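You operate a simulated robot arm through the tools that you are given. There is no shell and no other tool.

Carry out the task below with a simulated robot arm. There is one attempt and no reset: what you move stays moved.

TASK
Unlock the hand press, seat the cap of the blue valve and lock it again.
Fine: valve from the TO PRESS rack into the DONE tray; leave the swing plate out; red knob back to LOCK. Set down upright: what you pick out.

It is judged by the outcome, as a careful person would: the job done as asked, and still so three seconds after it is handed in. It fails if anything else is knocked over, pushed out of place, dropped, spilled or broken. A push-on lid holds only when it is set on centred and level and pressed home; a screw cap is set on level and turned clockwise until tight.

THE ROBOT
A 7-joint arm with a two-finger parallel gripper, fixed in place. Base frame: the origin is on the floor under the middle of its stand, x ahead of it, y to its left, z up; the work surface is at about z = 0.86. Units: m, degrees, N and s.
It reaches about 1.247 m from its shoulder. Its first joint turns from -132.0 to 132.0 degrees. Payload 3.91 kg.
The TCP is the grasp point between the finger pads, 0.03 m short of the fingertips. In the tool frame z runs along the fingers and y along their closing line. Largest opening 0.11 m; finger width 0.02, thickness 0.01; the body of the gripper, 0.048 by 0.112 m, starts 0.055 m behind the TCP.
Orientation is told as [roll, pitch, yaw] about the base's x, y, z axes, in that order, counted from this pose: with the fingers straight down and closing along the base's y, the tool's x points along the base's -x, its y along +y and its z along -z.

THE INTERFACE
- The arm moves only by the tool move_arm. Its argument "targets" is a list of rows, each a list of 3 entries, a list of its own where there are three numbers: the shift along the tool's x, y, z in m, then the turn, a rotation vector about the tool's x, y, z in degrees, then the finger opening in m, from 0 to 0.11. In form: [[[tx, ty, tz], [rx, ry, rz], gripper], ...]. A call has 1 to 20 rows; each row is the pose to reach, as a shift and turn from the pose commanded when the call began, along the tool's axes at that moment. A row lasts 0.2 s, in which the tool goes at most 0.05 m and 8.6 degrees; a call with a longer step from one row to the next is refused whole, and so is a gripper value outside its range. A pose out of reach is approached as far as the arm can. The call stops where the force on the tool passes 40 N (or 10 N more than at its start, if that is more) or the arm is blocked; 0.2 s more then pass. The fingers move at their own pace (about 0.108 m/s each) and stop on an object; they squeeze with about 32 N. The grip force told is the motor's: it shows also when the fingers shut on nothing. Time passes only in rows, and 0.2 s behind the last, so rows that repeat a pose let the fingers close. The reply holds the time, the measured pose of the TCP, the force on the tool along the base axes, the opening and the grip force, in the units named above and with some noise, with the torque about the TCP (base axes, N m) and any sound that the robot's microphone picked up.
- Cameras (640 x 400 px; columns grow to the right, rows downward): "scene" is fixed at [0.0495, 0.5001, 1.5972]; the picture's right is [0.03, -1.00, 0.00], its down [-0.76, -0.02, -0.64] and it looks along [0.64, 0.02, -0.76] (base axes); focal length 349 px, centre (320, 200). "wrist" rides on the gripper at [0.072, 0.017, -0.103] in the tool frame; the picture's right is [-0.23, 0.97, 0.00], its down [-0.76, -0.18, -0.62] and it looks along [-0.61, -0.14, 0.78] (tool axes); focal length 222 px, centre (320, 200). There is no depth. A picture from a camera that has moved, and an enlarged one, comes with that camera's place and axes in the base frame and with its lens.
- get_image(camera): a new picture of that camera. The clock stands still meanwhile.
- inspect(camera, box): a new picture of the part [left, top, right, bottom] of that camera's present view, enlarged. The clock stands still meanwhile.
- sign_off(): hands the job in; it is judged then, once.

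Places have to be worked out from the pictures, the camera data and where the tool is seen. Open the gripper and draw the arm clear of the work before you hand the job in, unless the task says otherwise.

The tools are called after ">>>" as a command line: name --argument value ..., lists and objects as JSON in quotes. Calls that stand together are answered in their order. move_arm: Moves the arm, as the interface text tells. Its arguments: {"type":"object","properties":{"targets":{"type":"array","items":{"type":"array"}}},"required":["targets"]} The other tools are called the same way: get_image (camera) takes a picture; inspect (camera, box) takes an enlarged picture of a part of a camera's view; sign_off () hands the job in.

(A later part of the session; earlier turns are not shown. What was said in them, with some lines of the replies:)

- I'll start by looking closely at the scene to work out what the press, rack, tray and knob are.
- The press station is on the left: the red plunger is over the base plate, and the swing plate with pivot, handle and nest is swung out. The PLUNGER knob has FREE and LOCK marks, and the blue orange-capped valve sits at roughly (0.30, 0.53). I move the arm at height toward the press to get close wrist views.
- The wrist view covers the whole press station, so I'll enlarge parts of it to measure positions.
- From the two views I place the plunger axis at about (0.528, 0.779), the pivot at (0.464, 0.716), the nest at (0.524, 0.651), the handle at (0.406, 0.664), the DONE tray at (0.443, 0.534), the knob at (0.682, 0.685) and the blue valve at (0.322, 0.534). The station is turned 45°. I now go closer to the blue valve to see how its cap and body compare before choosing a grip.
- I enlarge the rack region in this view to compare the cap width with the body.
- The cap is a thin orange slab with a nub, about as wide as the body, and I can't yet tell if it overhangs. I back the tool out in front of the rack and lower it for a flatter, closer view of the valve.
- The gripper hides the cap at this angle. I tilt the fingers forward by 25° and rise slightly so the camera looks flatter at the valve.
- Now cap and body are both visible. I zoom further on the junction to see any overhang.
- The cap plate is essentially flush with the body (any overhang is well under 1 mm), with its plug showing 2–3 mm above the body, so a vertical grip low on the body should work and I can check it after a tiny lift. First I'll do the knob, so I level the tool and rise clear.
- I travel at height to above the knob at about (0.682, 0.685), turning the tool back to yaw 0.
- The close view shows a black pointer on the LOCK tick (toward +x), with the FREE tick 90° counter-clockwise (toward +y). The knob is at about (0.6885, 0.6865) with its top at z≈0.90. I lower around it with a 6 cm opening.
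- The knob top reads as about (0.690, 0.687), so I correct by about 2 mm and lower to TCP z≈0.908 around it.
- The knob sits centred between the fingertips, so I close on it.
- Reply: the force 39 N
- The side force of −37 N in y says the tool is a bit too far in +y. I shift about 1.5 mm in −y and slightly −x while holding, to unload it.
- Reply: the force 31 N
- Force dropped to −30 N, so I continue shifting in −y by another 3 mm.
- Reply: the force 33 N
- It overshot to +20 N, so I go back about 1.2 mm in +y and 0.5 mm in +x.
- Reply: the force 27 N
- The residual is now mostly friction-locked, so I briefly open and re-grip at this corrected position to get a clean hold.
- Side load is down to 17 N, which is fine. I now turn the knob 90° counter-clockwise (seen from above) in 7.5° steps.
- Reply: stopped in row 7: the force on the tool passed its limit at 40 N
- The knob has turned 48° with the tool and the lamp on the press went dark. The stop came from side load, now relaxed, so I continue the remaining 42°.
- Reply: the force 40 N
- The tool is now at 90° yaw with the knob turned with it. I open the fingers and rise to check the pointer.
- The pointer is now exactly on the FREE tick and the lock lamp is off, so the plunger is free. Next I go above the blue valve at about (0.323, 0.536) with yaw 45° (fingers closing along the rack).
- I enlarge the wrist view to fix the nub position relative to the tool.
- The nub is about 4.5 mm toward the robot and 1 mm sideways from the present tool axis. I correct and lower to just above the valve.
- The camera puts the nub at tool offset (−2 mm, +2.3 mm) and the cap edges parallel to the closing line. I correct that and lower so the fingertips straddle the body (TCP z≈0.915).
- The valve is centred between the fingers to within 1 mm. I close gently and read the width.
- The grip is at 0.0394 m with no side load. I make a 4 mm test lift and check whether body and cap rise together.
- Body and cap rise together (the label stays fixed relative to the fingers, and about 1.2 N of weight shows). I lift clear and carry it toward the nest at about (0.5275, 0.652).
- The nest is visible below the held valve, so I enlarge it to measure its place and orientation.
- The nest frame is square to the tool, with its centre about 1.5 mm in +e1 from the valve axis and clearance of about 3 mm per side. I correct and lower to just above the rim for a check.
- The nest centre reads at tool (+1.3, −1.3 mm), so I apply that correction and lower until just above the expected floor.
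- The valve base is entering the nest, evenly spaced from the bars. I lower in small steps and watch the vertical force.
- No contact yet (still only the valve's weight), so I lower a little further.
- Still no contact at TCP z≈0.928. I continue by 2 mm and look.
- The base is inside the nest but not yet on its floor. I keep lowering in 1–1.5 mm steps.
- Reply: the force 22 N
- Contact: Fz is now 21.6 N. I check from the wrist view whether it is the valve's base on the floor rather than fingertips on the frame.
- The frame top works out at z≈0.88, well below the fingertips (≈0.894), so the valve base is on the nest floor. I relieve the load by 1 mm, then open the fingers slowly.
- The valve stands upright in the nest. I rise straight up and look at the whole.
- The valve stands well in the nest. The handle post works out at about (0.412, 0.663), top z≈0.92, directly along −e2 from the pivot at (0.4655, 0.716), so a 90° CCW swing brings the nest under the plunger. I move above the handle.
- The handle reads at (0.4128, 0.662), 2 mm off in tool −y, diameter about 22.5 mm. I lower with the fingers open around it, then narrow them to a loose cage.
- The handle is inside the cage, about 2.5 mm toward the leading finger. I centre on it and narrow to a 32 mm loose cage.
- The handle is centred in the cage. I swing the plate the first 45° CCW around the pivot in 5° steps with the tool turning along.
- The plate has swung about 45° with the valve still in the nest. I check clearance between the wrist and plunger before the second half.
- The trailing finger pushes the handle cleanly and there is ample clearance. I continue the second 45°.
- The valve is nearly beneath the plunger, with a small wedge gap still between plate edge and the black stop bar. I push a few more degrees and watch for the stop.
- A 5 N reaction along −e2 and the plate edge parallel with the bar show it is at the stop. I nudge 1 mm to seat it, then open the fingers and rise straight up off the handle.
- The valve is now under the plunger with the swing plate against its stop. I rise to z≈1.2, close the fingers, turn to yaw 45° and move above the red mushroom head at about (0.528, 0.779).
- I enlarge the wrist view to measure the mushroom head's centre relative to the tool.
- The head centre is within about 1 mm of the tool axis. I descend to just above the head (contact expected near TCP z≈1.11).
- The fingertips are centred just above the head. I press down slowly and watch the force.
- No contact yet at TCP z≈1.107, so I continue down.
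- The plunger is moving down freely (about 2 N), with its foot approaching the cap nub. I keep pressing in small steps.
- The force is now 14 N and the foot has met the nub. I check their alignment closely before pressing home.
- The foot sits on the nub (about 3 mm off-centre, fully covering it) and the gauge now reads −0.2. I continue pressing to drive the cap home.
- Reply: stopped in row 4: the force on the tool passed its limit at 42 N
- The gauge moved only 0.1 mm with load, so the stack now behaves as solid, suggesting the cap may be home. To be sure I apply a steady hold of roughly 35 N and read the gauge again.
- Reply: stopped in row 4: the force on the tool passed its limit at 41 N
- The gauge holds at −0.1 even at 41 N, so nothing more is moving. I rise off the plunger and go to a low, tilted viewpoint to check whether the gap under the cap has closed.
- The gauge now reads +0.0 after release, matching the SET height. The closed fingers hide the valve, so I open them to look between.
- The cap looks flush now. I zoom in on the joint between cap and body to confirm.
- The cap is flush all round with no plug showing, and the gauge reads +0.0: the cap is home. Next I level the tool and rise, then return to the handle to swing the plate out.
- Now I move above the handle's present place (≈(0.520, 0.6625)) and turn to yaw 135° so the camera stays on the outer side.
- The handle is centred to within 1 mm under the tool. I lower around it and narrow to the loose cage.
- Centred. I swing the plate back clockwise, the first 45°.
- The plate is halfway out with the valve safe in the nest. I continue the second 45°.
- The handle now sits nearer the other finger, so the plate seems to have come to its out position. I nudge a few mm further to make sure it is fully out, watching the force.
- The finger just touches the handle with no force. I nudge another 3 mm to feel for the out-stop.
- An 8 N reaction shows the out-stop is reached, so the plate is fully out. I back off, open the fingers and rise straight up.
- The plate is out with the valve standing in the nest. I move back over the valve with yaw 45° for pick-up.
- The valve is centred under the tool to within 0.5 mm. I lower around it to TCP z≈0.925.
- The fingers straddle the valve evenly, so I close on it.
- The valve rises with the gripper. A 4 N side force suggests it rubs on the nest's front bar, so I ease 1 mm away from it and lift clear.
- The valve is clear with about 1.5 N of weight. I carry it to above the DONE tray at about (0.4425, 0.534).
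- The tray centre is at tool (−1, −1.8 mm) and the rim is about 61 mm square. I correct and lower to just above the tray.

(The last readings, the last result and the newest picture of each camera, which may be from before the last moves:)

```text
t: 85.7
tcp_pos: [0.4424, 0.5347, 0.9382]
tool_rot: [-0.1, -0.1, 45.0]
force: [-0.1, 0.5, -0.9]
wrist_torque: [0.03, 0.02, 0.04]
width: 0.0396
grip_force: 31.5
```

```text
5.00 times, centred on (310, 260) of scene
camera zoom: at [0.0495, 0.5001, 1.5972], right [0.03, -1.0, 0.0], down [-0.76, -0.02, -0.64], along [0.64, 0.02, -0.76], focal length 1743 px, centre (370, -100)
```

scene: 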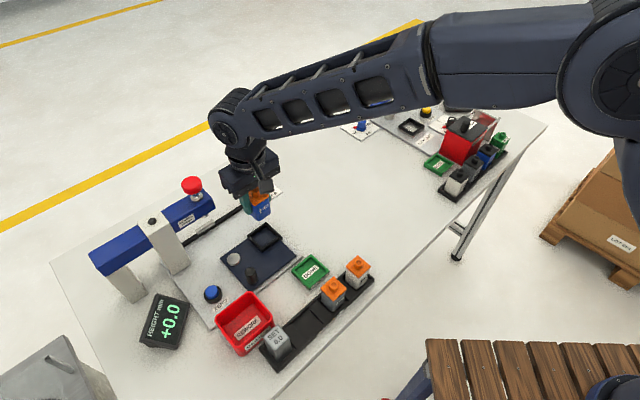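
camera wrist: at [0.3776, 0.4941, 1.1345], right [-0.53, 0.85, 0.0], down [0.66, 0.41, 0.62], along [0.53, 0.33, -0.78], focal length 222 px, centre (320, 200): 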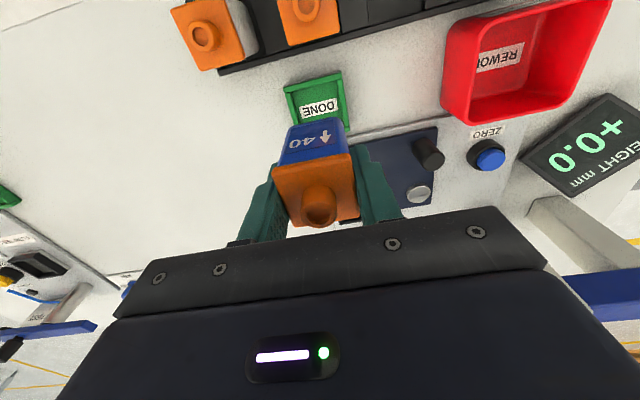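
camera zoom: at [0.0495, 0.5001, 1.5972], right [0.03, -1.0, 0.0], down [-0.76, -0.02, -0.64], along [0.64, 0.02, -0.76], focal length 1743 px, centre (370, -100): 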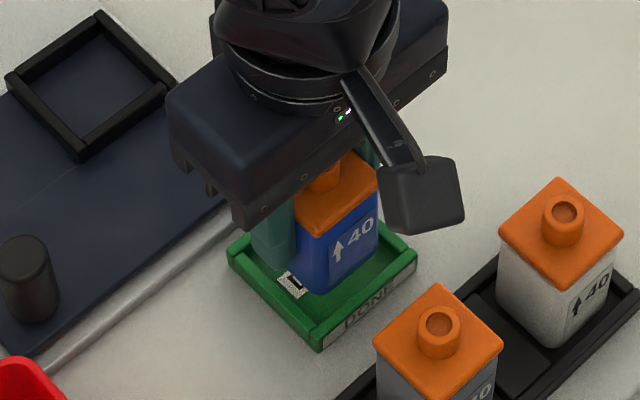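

The valve is over the tray's middle, about 2 mm off in tool y. I correct that and lower the last centimetre or so before feeling for contact.

>>> move_arm --targets '[[[0.0005, -0.002, 0.004], [0, 0, 0], 0.03], [[0.0005, -0.002, 0.009], [0, 0, 0], 0.03], [[0.0005, -0.002, 0.013], [0, 0, 0], 0.03], [[0.0005, -0.002, 0.013], [0, 0, 0], 0.03]]'

```text
t: 86.7
tcp_pos: [0.4443, 0.5314, 0.925]
tool_rot: [0.1, -0.1, 45.0]
force: [-0.2, -0.6, -1.3]
wrist_torque: [0.01, 0.03, 0.0]
width: 0.0398
grip_force: 31.8
```

No contact yet at TCP z≈0.925. I go down in 1.5 mm steps.

>>> move_arm --targets '[[[0, 0, 0.0015], [0, 0, 0], 0.03], [[0, 0, 0.003], [0, 0, 0], 0.03], [[0, 0, 0.003], [0, 0, 0], 0.03]]'

```text
t: 87.5
tcp_pos: [0.4455, 0.531, 0.9227]
tool_rot: [-0.1, -0.1, 45.0]
force: [0.3, -0.3, -1.1]
wrist_torque: [0.03, -0.03, -0.01]
width: 0.0397
grip_force: 31.9
```

>>> move_arm --targets '[[[0, 0, 0.001], [0, 0, 0], 0.03], [[0, 0, 0.002], [0, 0, 0], 0.03], [[0, 0, 0.002], [0, 0, 0], 0.03]]'

```text
t: 88.3
tcp_pos: [0.4439, 0.5327, 0.921]
tool_rot: [0.1, -0.1, 45.0]
force: [0.7, 1.0, -0.3]
wrist_torque: [0.0, 0.01, 0.0]
width: 0.0397
grip_force: 32.0
```

Still hanging freely, so another 1.5 mm.

>>> move_arm --targets '[[[0, 0, 0.0008], [0, 0, 0], 0.03], [[0, 0, 0.0015], [0, 0, 0], 0.03], [[0, 0, 0.0015], [0, 0, 0], 0.03]]'

>>> inspect --camera "scene" --box '[270, 230, 350, 300]'

```text
t: 89.1
tcp_pos: [0.4443, 0.5315, 0.9193]
tool_rot: [0.1, -0.1, 45.1]
force: [0.1, -0.3, -1.2]
wrist_torque: [0.02, 0.02, 0.0]
width: 0.0395
grip_force: 32.1
```

```text
5.71 times, centred on (310, 265) of scene
camera zoom: at [0.0495, 0.5001, 1.5972], right [0.03, -1.0, 0.0], down [-0.76, -0.02, -0.64], along [0.64, 0.02, -0.76], focal length 1992 px, centre (377, -171)
```

zoom: 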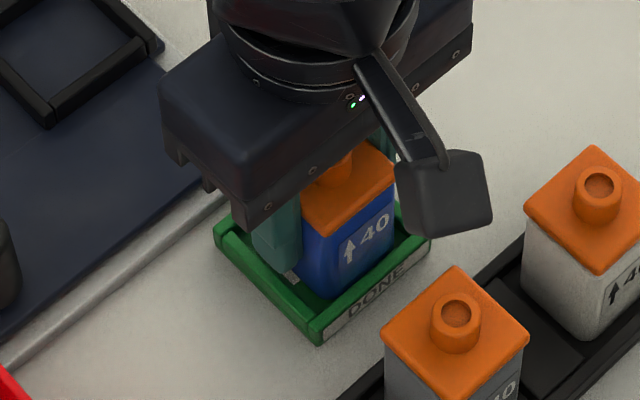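

It's nearly down. I continue in 1 mm steps.

>>> move_arm --targets '[[[0, 0, 0.001], [0, 0, 0], 0.03], [[0, 0, 0.0015], [0, 0, 0], 0.03], [[0, 0, 0.0015], [0, 0, 0], 0.03]]'

```text
t: 89.9
tcp_pos: [0.4449, 0.5302, 0.9174]
tool_rot: [0.0, -0.2, 45.0]
force: [0.1, 0.5, -0.8]
wrist_torque: [-0.03, 0.0, -0.01]
width: 0.0397
grip_force: 32.2
```

>>> move_arm --targets '[[[0, 0, 0.001], [0, 0, 0], 0.03], [[0, 0, 0.0015], [0, 0, 0], 0.03], [[0, 0, 0.0015], [0, 0, 0], 0.03]]'

```text
t: 90.7
tcp_pos: [0.4445, 0.5315, 0.9167]
tool_rot: [0.0, -0.2, 44.8]
force: [2.0, 1.1, 6.2]
wrist_torque: [-0.07, -0.07, 0.03]
width: 0.0398
grip_force: 31.8
```

Contact with the tray floor (Fz 6 N). I open the fingers slowly, which stay above the tray rim.

>>> move_arm --targets '[[[0, 0, -0.0005], [0, 0, 0], 0.036], [[0, 0, -0.0005], [0, 0, 0], 0.044], [[0, 0, -0.0005], [0, 0, 0], 0.05], [[0, 0, -0.0005], [0, 0, 0], 0.06], [[0, 0, -0.0005], [0, 0, 0], 0.06]]'

>>> inspect --camera "wrist" --box '[240, 90, 400, 210]'

```text
t: 91.9
tcp_pos: [0.4426, 0.5315, 0.9162]
tool_rot: [0.1, -0.1, 44.9]
force: [-0.3, 1.0, -0.2]
wrist_torque: [-0.02, 0.01, -0.03]
width: 0.06
grip_force: 0.0
```

```text
3.33 times, centred on (320, 150) of wrist
camera zoom: at [0.3798, 0.4924, 1.0202], right [-0.53, 0.85, 0.0], down [0.66, 0.41, 0.62], along [0.53, 0.33, -0.78], focal length 740 px, centre (320, 367)
```

zoom: 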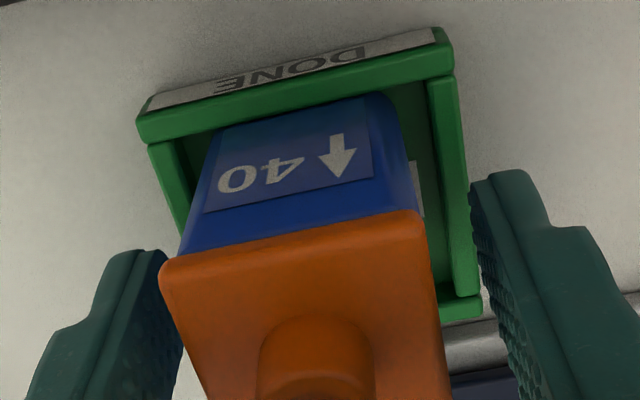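

The valve stands free in the tray. I rise straight up and check it.

>>> move_arm --targets '[[[0, 0, -0.015], [0, 0, 0], 0.06], [[0, 0, -0.04], [0, 0, 0], 0.06], [[0, 0, -0.08], [0, 0, 0], 0.06], [[0, 0, -0.13], [0, 0, 0], 0.06], [[0, 0, -0.18], [0, 0, 0], 0.06], [[0, 0, -0.21], [0, 0, 0], 0.06]]'

>>> get_image --camera "scene"

>>> inspect --camera "scene" --box '[220, 210, 400, 350]'

>>> get_image --camera "wrist"

```text
t: 93.3
tcp_pos: [0.4456, 0.5298, 1.1262]
tool_rot: [0.0, -0.1, 45.1]
force: [0.1, 1.1, 1.0]
wrist_torque: [-0.02, 0.01, 0.02]
width: 0.0598
grip_force: 0.0
```

```text
taken
```

scene: 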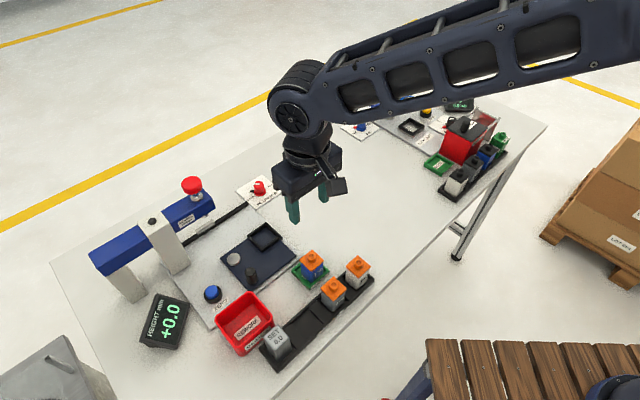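

```text
2.86 times, centred on (310, 280) of scene
camera zoom: at [0.0495, 0.5001, 1.5972], right [0.03, -1.0, 0.0], down [-0.76, -0.02, -0.64], along [0.64, 0.02, -0.76], focal length 996 px, centre (349, -29)
```

zoom: 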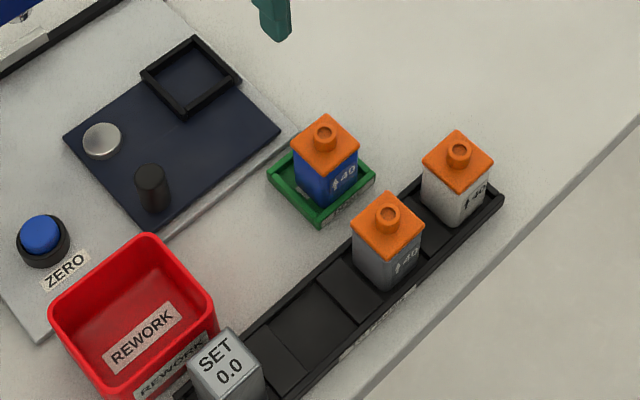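

```text
taken
camera wrist: at [0.3812, 0.4916, 1.2297], right [-0.53, 0.85, 0.0], down [0.66, 0.41, 0.62], along [0.53, 0.33, -0.78], focal length 222 px, centre (320, 200)
```

wrist: 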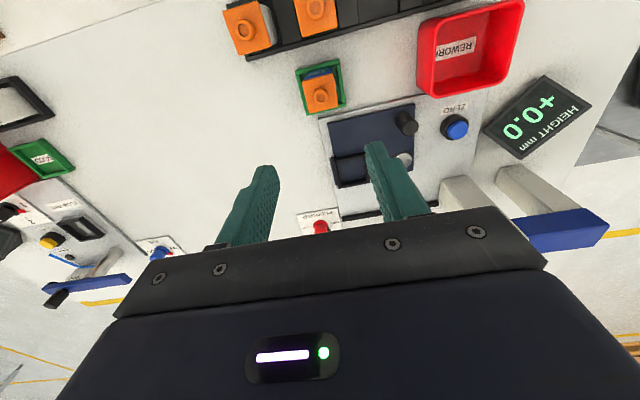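

The blue valve stands upright in the DONE tray, the plate is out, and nothing else moved. Now I go to the knob, approaching at yaw 90° so I can turn it clockwise back to LOCK.

>>> move_arm --targets '[[[-0.03, -0.0065, 0], [0, 0, -5.6], 0.06], [[-0.066, -0.0143, 0], [0, 0, -11.2], 0.06], [[-0.102, -0.022, 0], [0, 0, -16.8], 0.06], [[-0.138, -0.03, 0], [0, 0, -22.5], 0.06], [[-0.174, -0.0377, 0], [0, 0, -28.1], 0.06], [[-0.21, -0.0455, 0], [0, 0, -33.8], 0.06], [[-0.246, -0.0533, 0], [0, 0, -39.4], 0.06], [[-0.272, -0.059, 0.005], [0, 0, -45], 0.06], [[-0.2819, -0.061, 0.01], [0, 0, -45], 0.06], [[-0.2819, -0.061, 0.01], [0, 0, -45], 0.06]]'

>>> get_image --camera "wrist"

>>> inspect --camera "wrist" --box '[250, 40, 390, 150]'

```text
t: 95.5
tcp_pos: [0.6873, 0.6869, 1.117]
tool_rot: [-0.1, -0.1, 90.0]
force: [-0.4, -0.6, 0.5]
wrist_torque: [0.01, 0.01, -0.03]
width: 0.0599
grip_force: 0.1
```

```text
taken
camera wrist: at [0.6696, 0.615, 1.2201], right [-0.97, 0.23, 0.0], down [0.18, 0.76, 0.62], along [0.14, 0.61, -0.78], focal length 222 px, centre (320, 200)
```

wrist: 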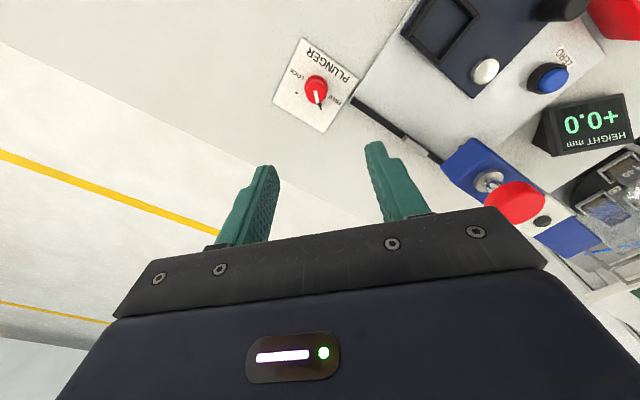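

```text
3.64 times, centred on (320, 95) of wrist
camera zoom: at [0.6696, 0.615, 1.2201], right [-0.97, 0.23, 0.0], down [0.18, 0.76, 0.62], along [0.14, 0.61, -0.78], focal length 808 px, centre (320, 582)
```

zoom: 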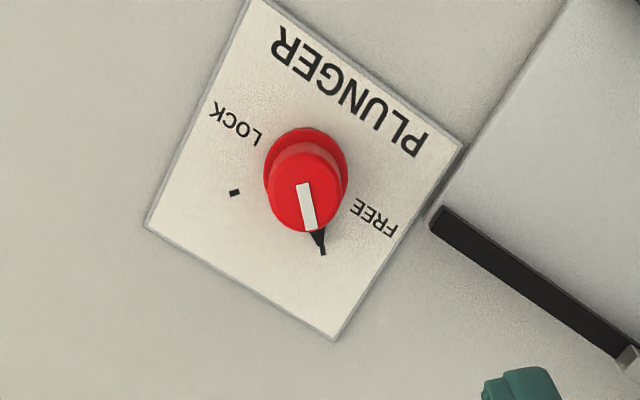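

The pointer is still on FREE. The knob reads at tool offset (+3, −5 mm), so I correct and lower partway to re-measure.

>>> move_arm --targets '[[[0.003, -0.0045, 0.04], [0, 0, 0], 0.06], [[0.003, -0.0045, 0.08], [0, 0, 0], 0.06], [[0.003, -0.0045, 0.12], [0, 0, 0], 0.06], [[0.003, -0.0045, 0.16], [0, 0, 0], 0.06], [[0.003, -0.0045, 0.17], [0, 0, 0], 0.06], [[0.003, -0.0045, 0.17], [0, 0, 0], 0.06]]'

>>> inspect --camera "wrist" --box '[250, 80, 390, 190]'

```text
t: 96.9
tcp_pos: [0.6909, 0.6856, 0.9488]
tool_rot: [-0.1, 0.0, 90.0]
force: [-0.5, -0.3, -0.3]
wrist_torque: [0.02, -0.05, -0.05]
width: 0.0602
grip_force: 0.0
```

```text
3.64 times, centred on (320, 135) of wrist
camera zoom: at [0.6734, 0.6138, 1.0515], right [-0.97, 0.23, 0.0], down [0.18, 0.76, 0.62], along [0.14, 0.61, -0.78], focal length 808 px, centre (320, 436)
```

zoom: 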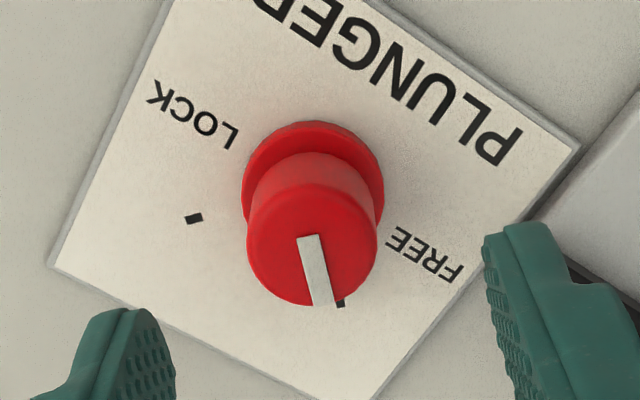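

The knob is at tool offset (+3, −0.8 mm). I correct and lower around it to TCP z≈0.909.

>>> move_arm --targets '[[[0.0025, -0.0008, 0.012], [0, 0, 0], 0.06], [[0.0025, -0.0008, 0.025], [0, 0, 0], 0.06], [[0.0025, -0.0008, 0.035], [0, 0, 0], 0.06], [[0.0025, -0.0008, 0.04], [0, 0, 0], 0.06], [[0.0025, -0.0008, 0.04], [0, 0, 0], 0.06]]'

>>> inspect --camera "wrist" --box '[250, 110, 390, 220]'

```text
t: 98.1
tcp_pos: [0.6934, 0.6826, 0.9086]
tool_rot: [-0.1, -0.1, 90.0]
force: [-0.9, -0.1, 0.7]
wrist_torque: [0.0, 0.03, 0.0]
width: 0.0601
grip_force: 0.0
```

```text
3.64 times, centred on (320, 165) of wrist
camera zoom: at [0.6742, 0.611, 1.011], right [-0.97, 0.23, 0.0], down [0.18, 0.76, 0.62], along [0.14, 0.61, -0.78], focal length 808 px, centre (320, 327)
```

zoom: 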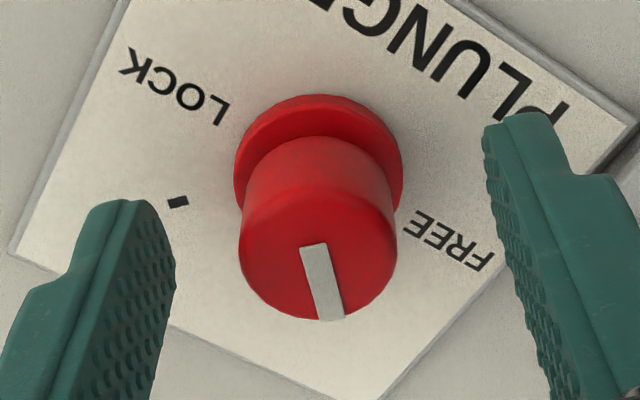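

The knob is now centred at the TCP. I close on it.

>>> move_arm --targets '[[[0, -0.0004, 0], [0, 0, 0], 0.04], [[0, -0.0004, 0], [0, 0, 0], 0.03], [[0, -0.0004, 0], [0, 0, 0], 0.01], [[0, -0.0004, 0], [0, 0, 0], 0.0]]'

```text
t: 99.1
tcp_pos: [0.6928, 0.6833, 0.9074]
tool_rot: [0.0, -0.2, 89.9]
force: [11.7, 4.3, -0.6]
wrist_torque: [0.6, -0.19, 0.0]
width: 0.0266
grip_force: 45.8
```

Side load is only 12 N. I turn the knob clockwise 90° back toward LOCK.

>>> move_arm --targets '[[[0, -0.0005, 0], [0, 0, 6], 0.0], [[0, -0.0005, 0], [0, 0, 13], 0.0], [[0, -0.0005, 0], [0, 0, 20], 0.0], [[0, -0.0005, 0], [0, 0, 27], 0.0], [[0, -0.0005, 0], [0, 0, 34], 0.0], [[0, -0.0005, 0], [0, 0, 41], 0.0], [[0, -0.0005, 0], [0, 0, 48], 0.0], [[0, -0.0005, 0], [0, 0, 55], 0.0], [[0, -0.0005, 0], [0, 0, 62], 0.0], [[0, -0.0005, 0], [0, 0, 69], 0.0], [[0, -0.0005, 0], [0, 0, 76], 0.0], [[0, -0.0005, 0], [0, 0, 83], 0.0], [[0, -0.0005, 0], [0, 0, 90], 0.0]]'

>>> get_image --camera "wrist"

>>> inspect --camera "scene" --box '[130, 150, 290, 260]'

```text
t: 101.2
tcp_pos: [0.6894, 0.6839, 0.907]
tool_rot: [0.2, -0.1, 26.6]
force: [-1.4, 4.1, 1.2]
wrist_torque: [-0.21, -0.6, 0.06]
width: 0.027
grip_force: 44.7
stopped in row 10: the force on the tool passed its limit at 40 N (the readings are from after the stop); the commanded pose is now the measured one
```

```text
taken
camera wrist: at [0.6172, 0.6675, 1.0109], right [-0.23, 0.97, 0.0], down [0.76, 0.18, 0.62], along [0.61, 0.15, -0.78], focal length 222 px, centre (320, 200)
```

wrist: 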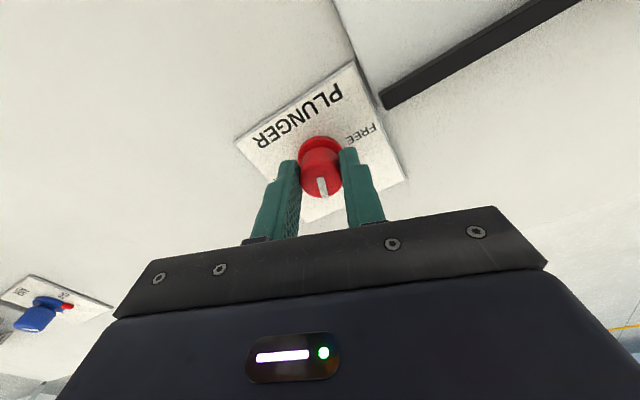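

```text
3.64 times, centred on (210, 205) of scene
camera zoom: at [0.0495, 0.5001, 1.5972], right [0.03, -1.0, 0.0], down [-0.76, -0.02, -0.64], along [0.64, 0.02, -0.76], focal length 1268 px, centre (720, 182)
```

zoom: 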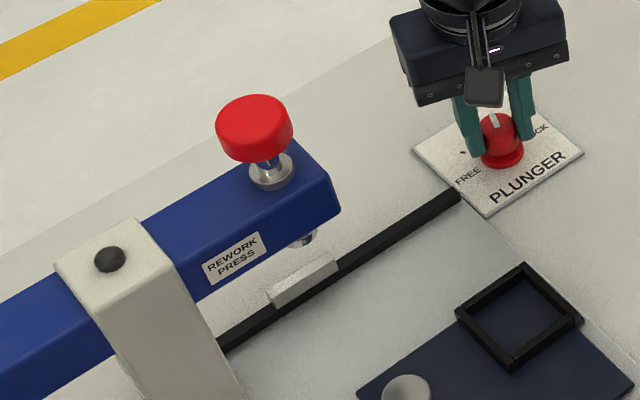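

The knob has turned 63°, and the load has relaxed after the stop. I continue the remaining 26.6°.

>>> move_arm --targets '[[[0, 0, 0], [0, 0, 5], 0.0], [[0, 0, 0], [0, 0, 10], 0.0], [[0, 0, 0], [0, 0, 16], 0.0], [[0, 0, 0], [0, 0, 22], 0.0], [[0, 0, 0], [0, 0, 26.6], 0.0], [[0, 0, 0], [0, 0, 26.6], 0.0]]'

>>> get_image --camera "wrist"

>>> inspect --camera "scene" --box '[130, 150, 290, 260]'

```text
t: 102.7
tcp_pos: [0.6885, 0.6853, 0.9069]
tool_rot: [0.5, 0.0, 0.1]
force: [6.9, 13.6, -6.4]
wrist_torque: [-0.39, -0.16, 0.04]
width: 0.0269
grip_force: 45.1
stopped in row 6: the force on the tool passed its limit at 41 N (the readings are from after the stop); the commanded pose is now the measured one
```

```text
taken
camera wrist: at [0.6166, 0.7028, 1.011], right [0.23, 0.97, 0.01], down [0.76, -0.18, 0.62], along [0.61, -0.14, -0.78], focal length 222 px, centre (320, 200)
```

wrist: 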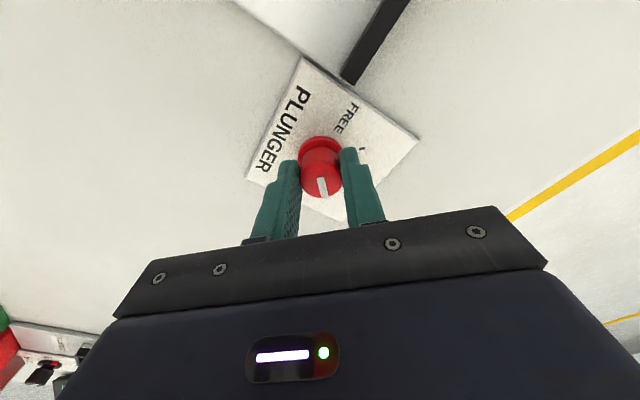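

```text
3.64 times, centred on (210, 205) of scene
camera zoom: at [0.0495, 0.5001, 1.5972], right [0.03, -1.0, 0.0], down [-0.76, -0.02, -0.64], along [0.64, 0.02, -0.76], focal length 1268 px, centre (720, 182)
```

zoom: 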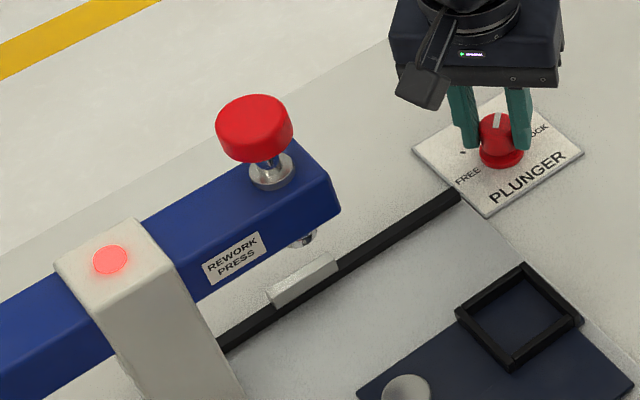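

The lock lamp is lit red again and the knob is back at yaw 0. I open the fingers, rise and check the pointer.

>>> move_arm --targets '[[[0, 0, 0], [0, 0, 0], 0.03], [[0, 0, 0], [0, 0, 0], 0.06], [[0, 0, 0], [0, 0, 0], 0.06], [[0, 0, -0.03], [0, 0, 0], 0.06], [[0, 0, -0.07], [0, 0, 0], 0.06], [[0, 0, -0.12], [0, 0, 0], 0.06], [[0, 0, -0.17], [0, 0, 0], 0.06]]'

>>> inspect --camera "wrist" --box '[260, 40, 390, 140]'

>>> get_image --camera "scene"

```text
t: 104.2
tcp_pos: [0.6899, 0.6845, 1.0779]
tool_rot: [0.3, 0.0, 0.0]
force: [1.1, -0.2, -1.4]
wrist_torque: [-0.02, 0.02, 0.03]
width: 0.06
grip_force: 0.1
```

```text
4.00 times, centred on (325, 90) of wrist
camera zoom: at [0.6163, 0.7014, 1.1821], right [0.23, 0.97, 0.0], down [0.76, -0.18, 0.62], along [0.61, -0.14, -0.78], focal length 888 px, centre (300, 640)
```

zoom: 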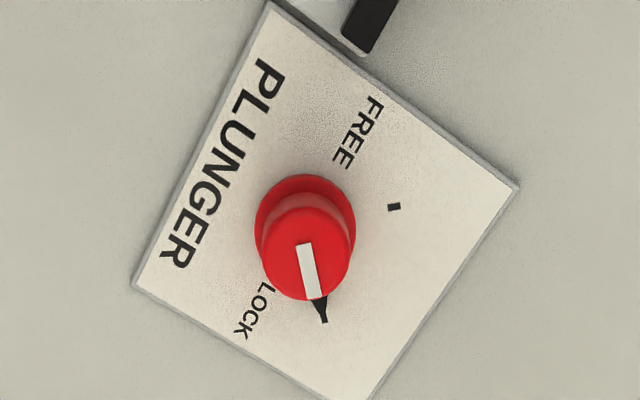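

```text
taken
```

scene: 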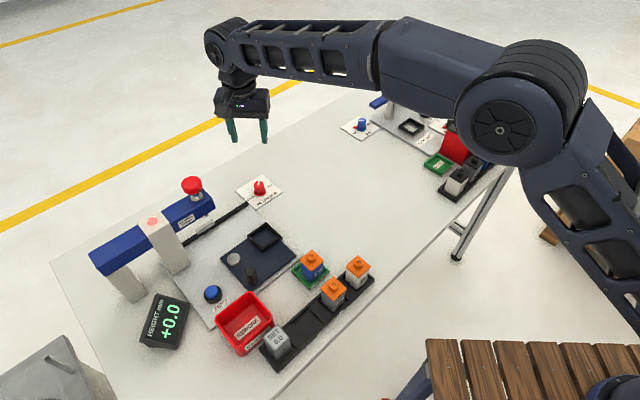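

The pointer is on the LOCK tick and the lamp is red. I draw the arm clear to its starting area, open the gripper and make a final inspection.

>>> move_arm --targets '[[[0.005, -0.008, -0.04], [0, 0, 0], 0.08], [[0.02, -0.035, -0.075], [0, 0, 0], 0.11], [[0.043, -0.072, -0.1], [0, 0, 0], 0.11], [[0.066, -0.11, -0.12], [0, 0, 0], 0.11], [[0.089, -0.148, -0.14], [0, 0, 0], 0.11], [[0.112, -0.187, -0.155], [0, 0, 0], 0.11], [[0.135, -0.226, -0.17], [0, 0, 0], 0.11], [[0.158, -0.264, -0.18], [0, 0, 0], 0.11], [[0.181, -0.302, -0.19], [0, 0, 0], 0.11], [[0.2, -0.334, -0.19], [0, 0, 0], 0.11], [[0.2, -0.334, -0.19], [0, 0, 0], 0.11]]'

>>> get_image --camera "scene"

>>> inspect --camera "scene" --box '[200, 210, 392, 370]'

>>> inspect --camera "scene" --box '[285, 240, 345, 300]'

>>> inspect --camera "scene" --box '[130, 160, 290, 260]'

```text
refused: row 3 steps farther than a row can; nothing moved
```

```text
taken
```

scene: 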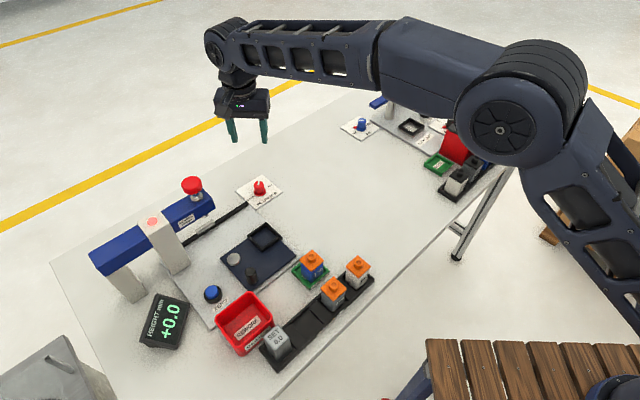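

```text
2.50 times, centred on (296, 290) of scene
camera zoom: at [0.0495, 0.5001, 1.5972], right [0.03, -1.0, 0.0], down [-0.76, -0.02, -0.64], along [0.64, 0.02, -0.76], focal length 871 px, centre (380, -25)
```

zoom: 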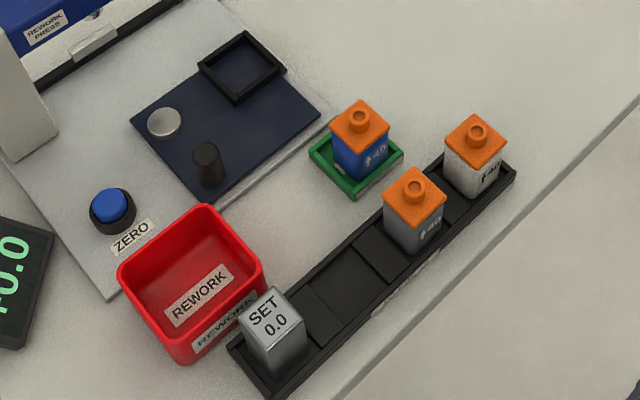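

```text
6.67 times, centred on (315, 270) of scene
camera zoom: at [0.0495, 0.5001, 1.5972], right [0.03, -1.0, 0.0], down [-0.76, -0.02, -0.64], along [0.64, 0.02, -0.76], focal length 2324 px, centre (353, -267)
```

zoom: 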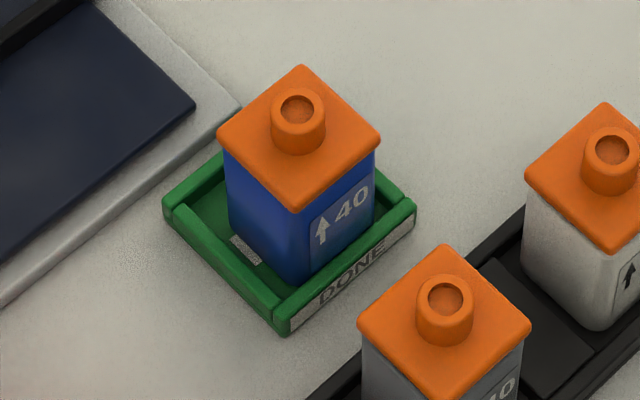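

```text
4.00 times, centred on (210, 210) of scene
camera zoom: at [0.0495, 0.5001, 1.5972], right [0.03, -1.0, 0.0], down [-0.76, -0.02, -0.64], along [0.64, 0.02, -0.76], focal length 1394 px, centre (760, 160)
```

zoom: 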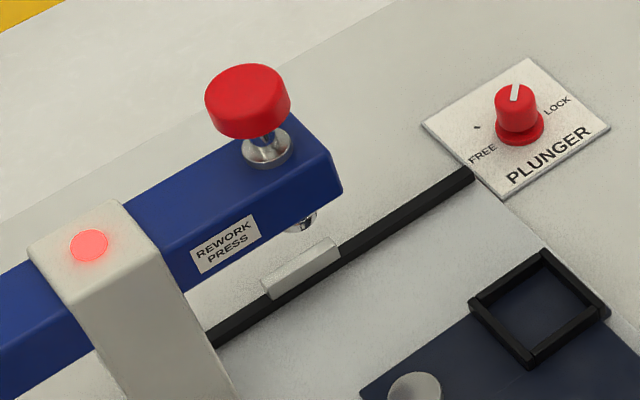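

Pictures confirm everything: the valve is upright in DONE, the plate is at its original out position, and the knob and lamp show LOCK. The withdrawal was refused for one step being too long, so I repeat it with smaller steps.

>>> move_arm --targets '[[[0.003, -0.005, -0.035], [0, 0, 0], 0.08], [[0.015, -0.025, -0.07], [0, 0, 0], 0.11], [[0.036, -0.058, -0.095], [0, 0, 0], 0.11], [[0.057, -0.093, -0.115], [0, 0, 0], 0.11], [[0.078, -0.13, -0.13], [0, 0, 0], 0.11], [[0.099, -0.167, -0.145], [0, 0, 0], 0.11], [[0.12, -0.204, -0.16], [0, 0, 0], 0.11], [[0.141, -0.241, -0.17], [0, 0, 0], 0.11], [[0.162, -0.278, -0.18], [0, 0, 0], 0.11], [[0.183, -0.31, -0.188], [0, 0, 0], 0.11], [[0.2, -0.334, -0.19], [0, 0, 0], 0.11], [[0.2, -0.334, -0.19], [0, 0, 0], 0.11]]'

>>> get_image --camera "scene"

>>> inspect --camera "scene" --box '[340, 80, 530, 200]'

```text
t: 106.8
tcp_pos: [0.49, 0.3504, 1.2677]
tool_rot: [0.4, 0.0, 0.0]
force: [-0.1, 0.3, -0.2]
wrist_torque: [0.02, 0.05, 0.0]
width: 0.1097
grip_force: 0.0
```

```text
taken
```

scene: 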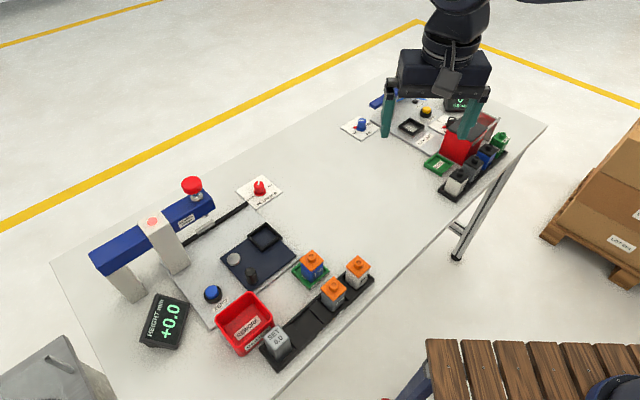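

```text
3.33 times, centred on (435, 140) of scene
camera zoom: at [0.0495, 0.5001, 1.5972], right [0.03, -1.0, 0.0], down [-0.76, -0.02, -0.64], along [0.64, 0.02, -0.76], focal length 1162 px, centre (-63, 400)
```

zoom: 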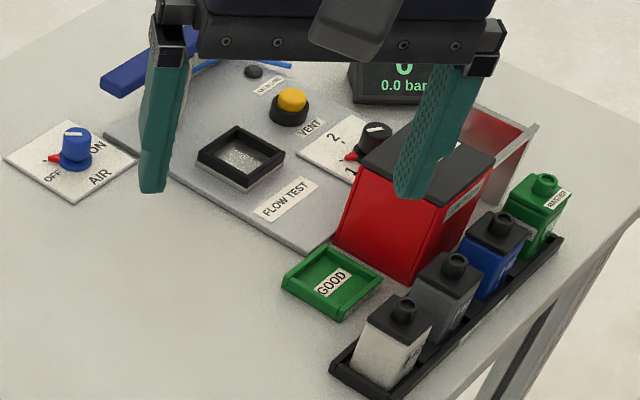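

The arm is clear with the gripper open. The blue valve stands capped and upright in the DONE tray, the swing plate is out, the red knob is on LOCK with its lamp lit, and the rest is undisturbed. I hand the job in.

>>> sign_off

```text
The job is handed in.
```

The blue valve's cap is pressed home, and the valve stands upright in the DONE tray. The press is locked again.

- **Cap:** after pressing, the gauge read +0.0, matching the SET block. The close view showed the cap flush with the body, with no gap. I did not take another close look after carrying it to the tray, but it looked flush there from the scene camera.
- **Pressing:** the plunger came down about 3 mm off the centre of the cap's nub but covered it fully. The pressing force peaked at about 42 N.
- **Press:** the swing plate is fully out against its stop. The red knob points at LOCK and the red lamp is lit.
- **Everything else:** the other valves, trays and the SET block look undisturbed. The arm is back at its starting area with the gripper open.
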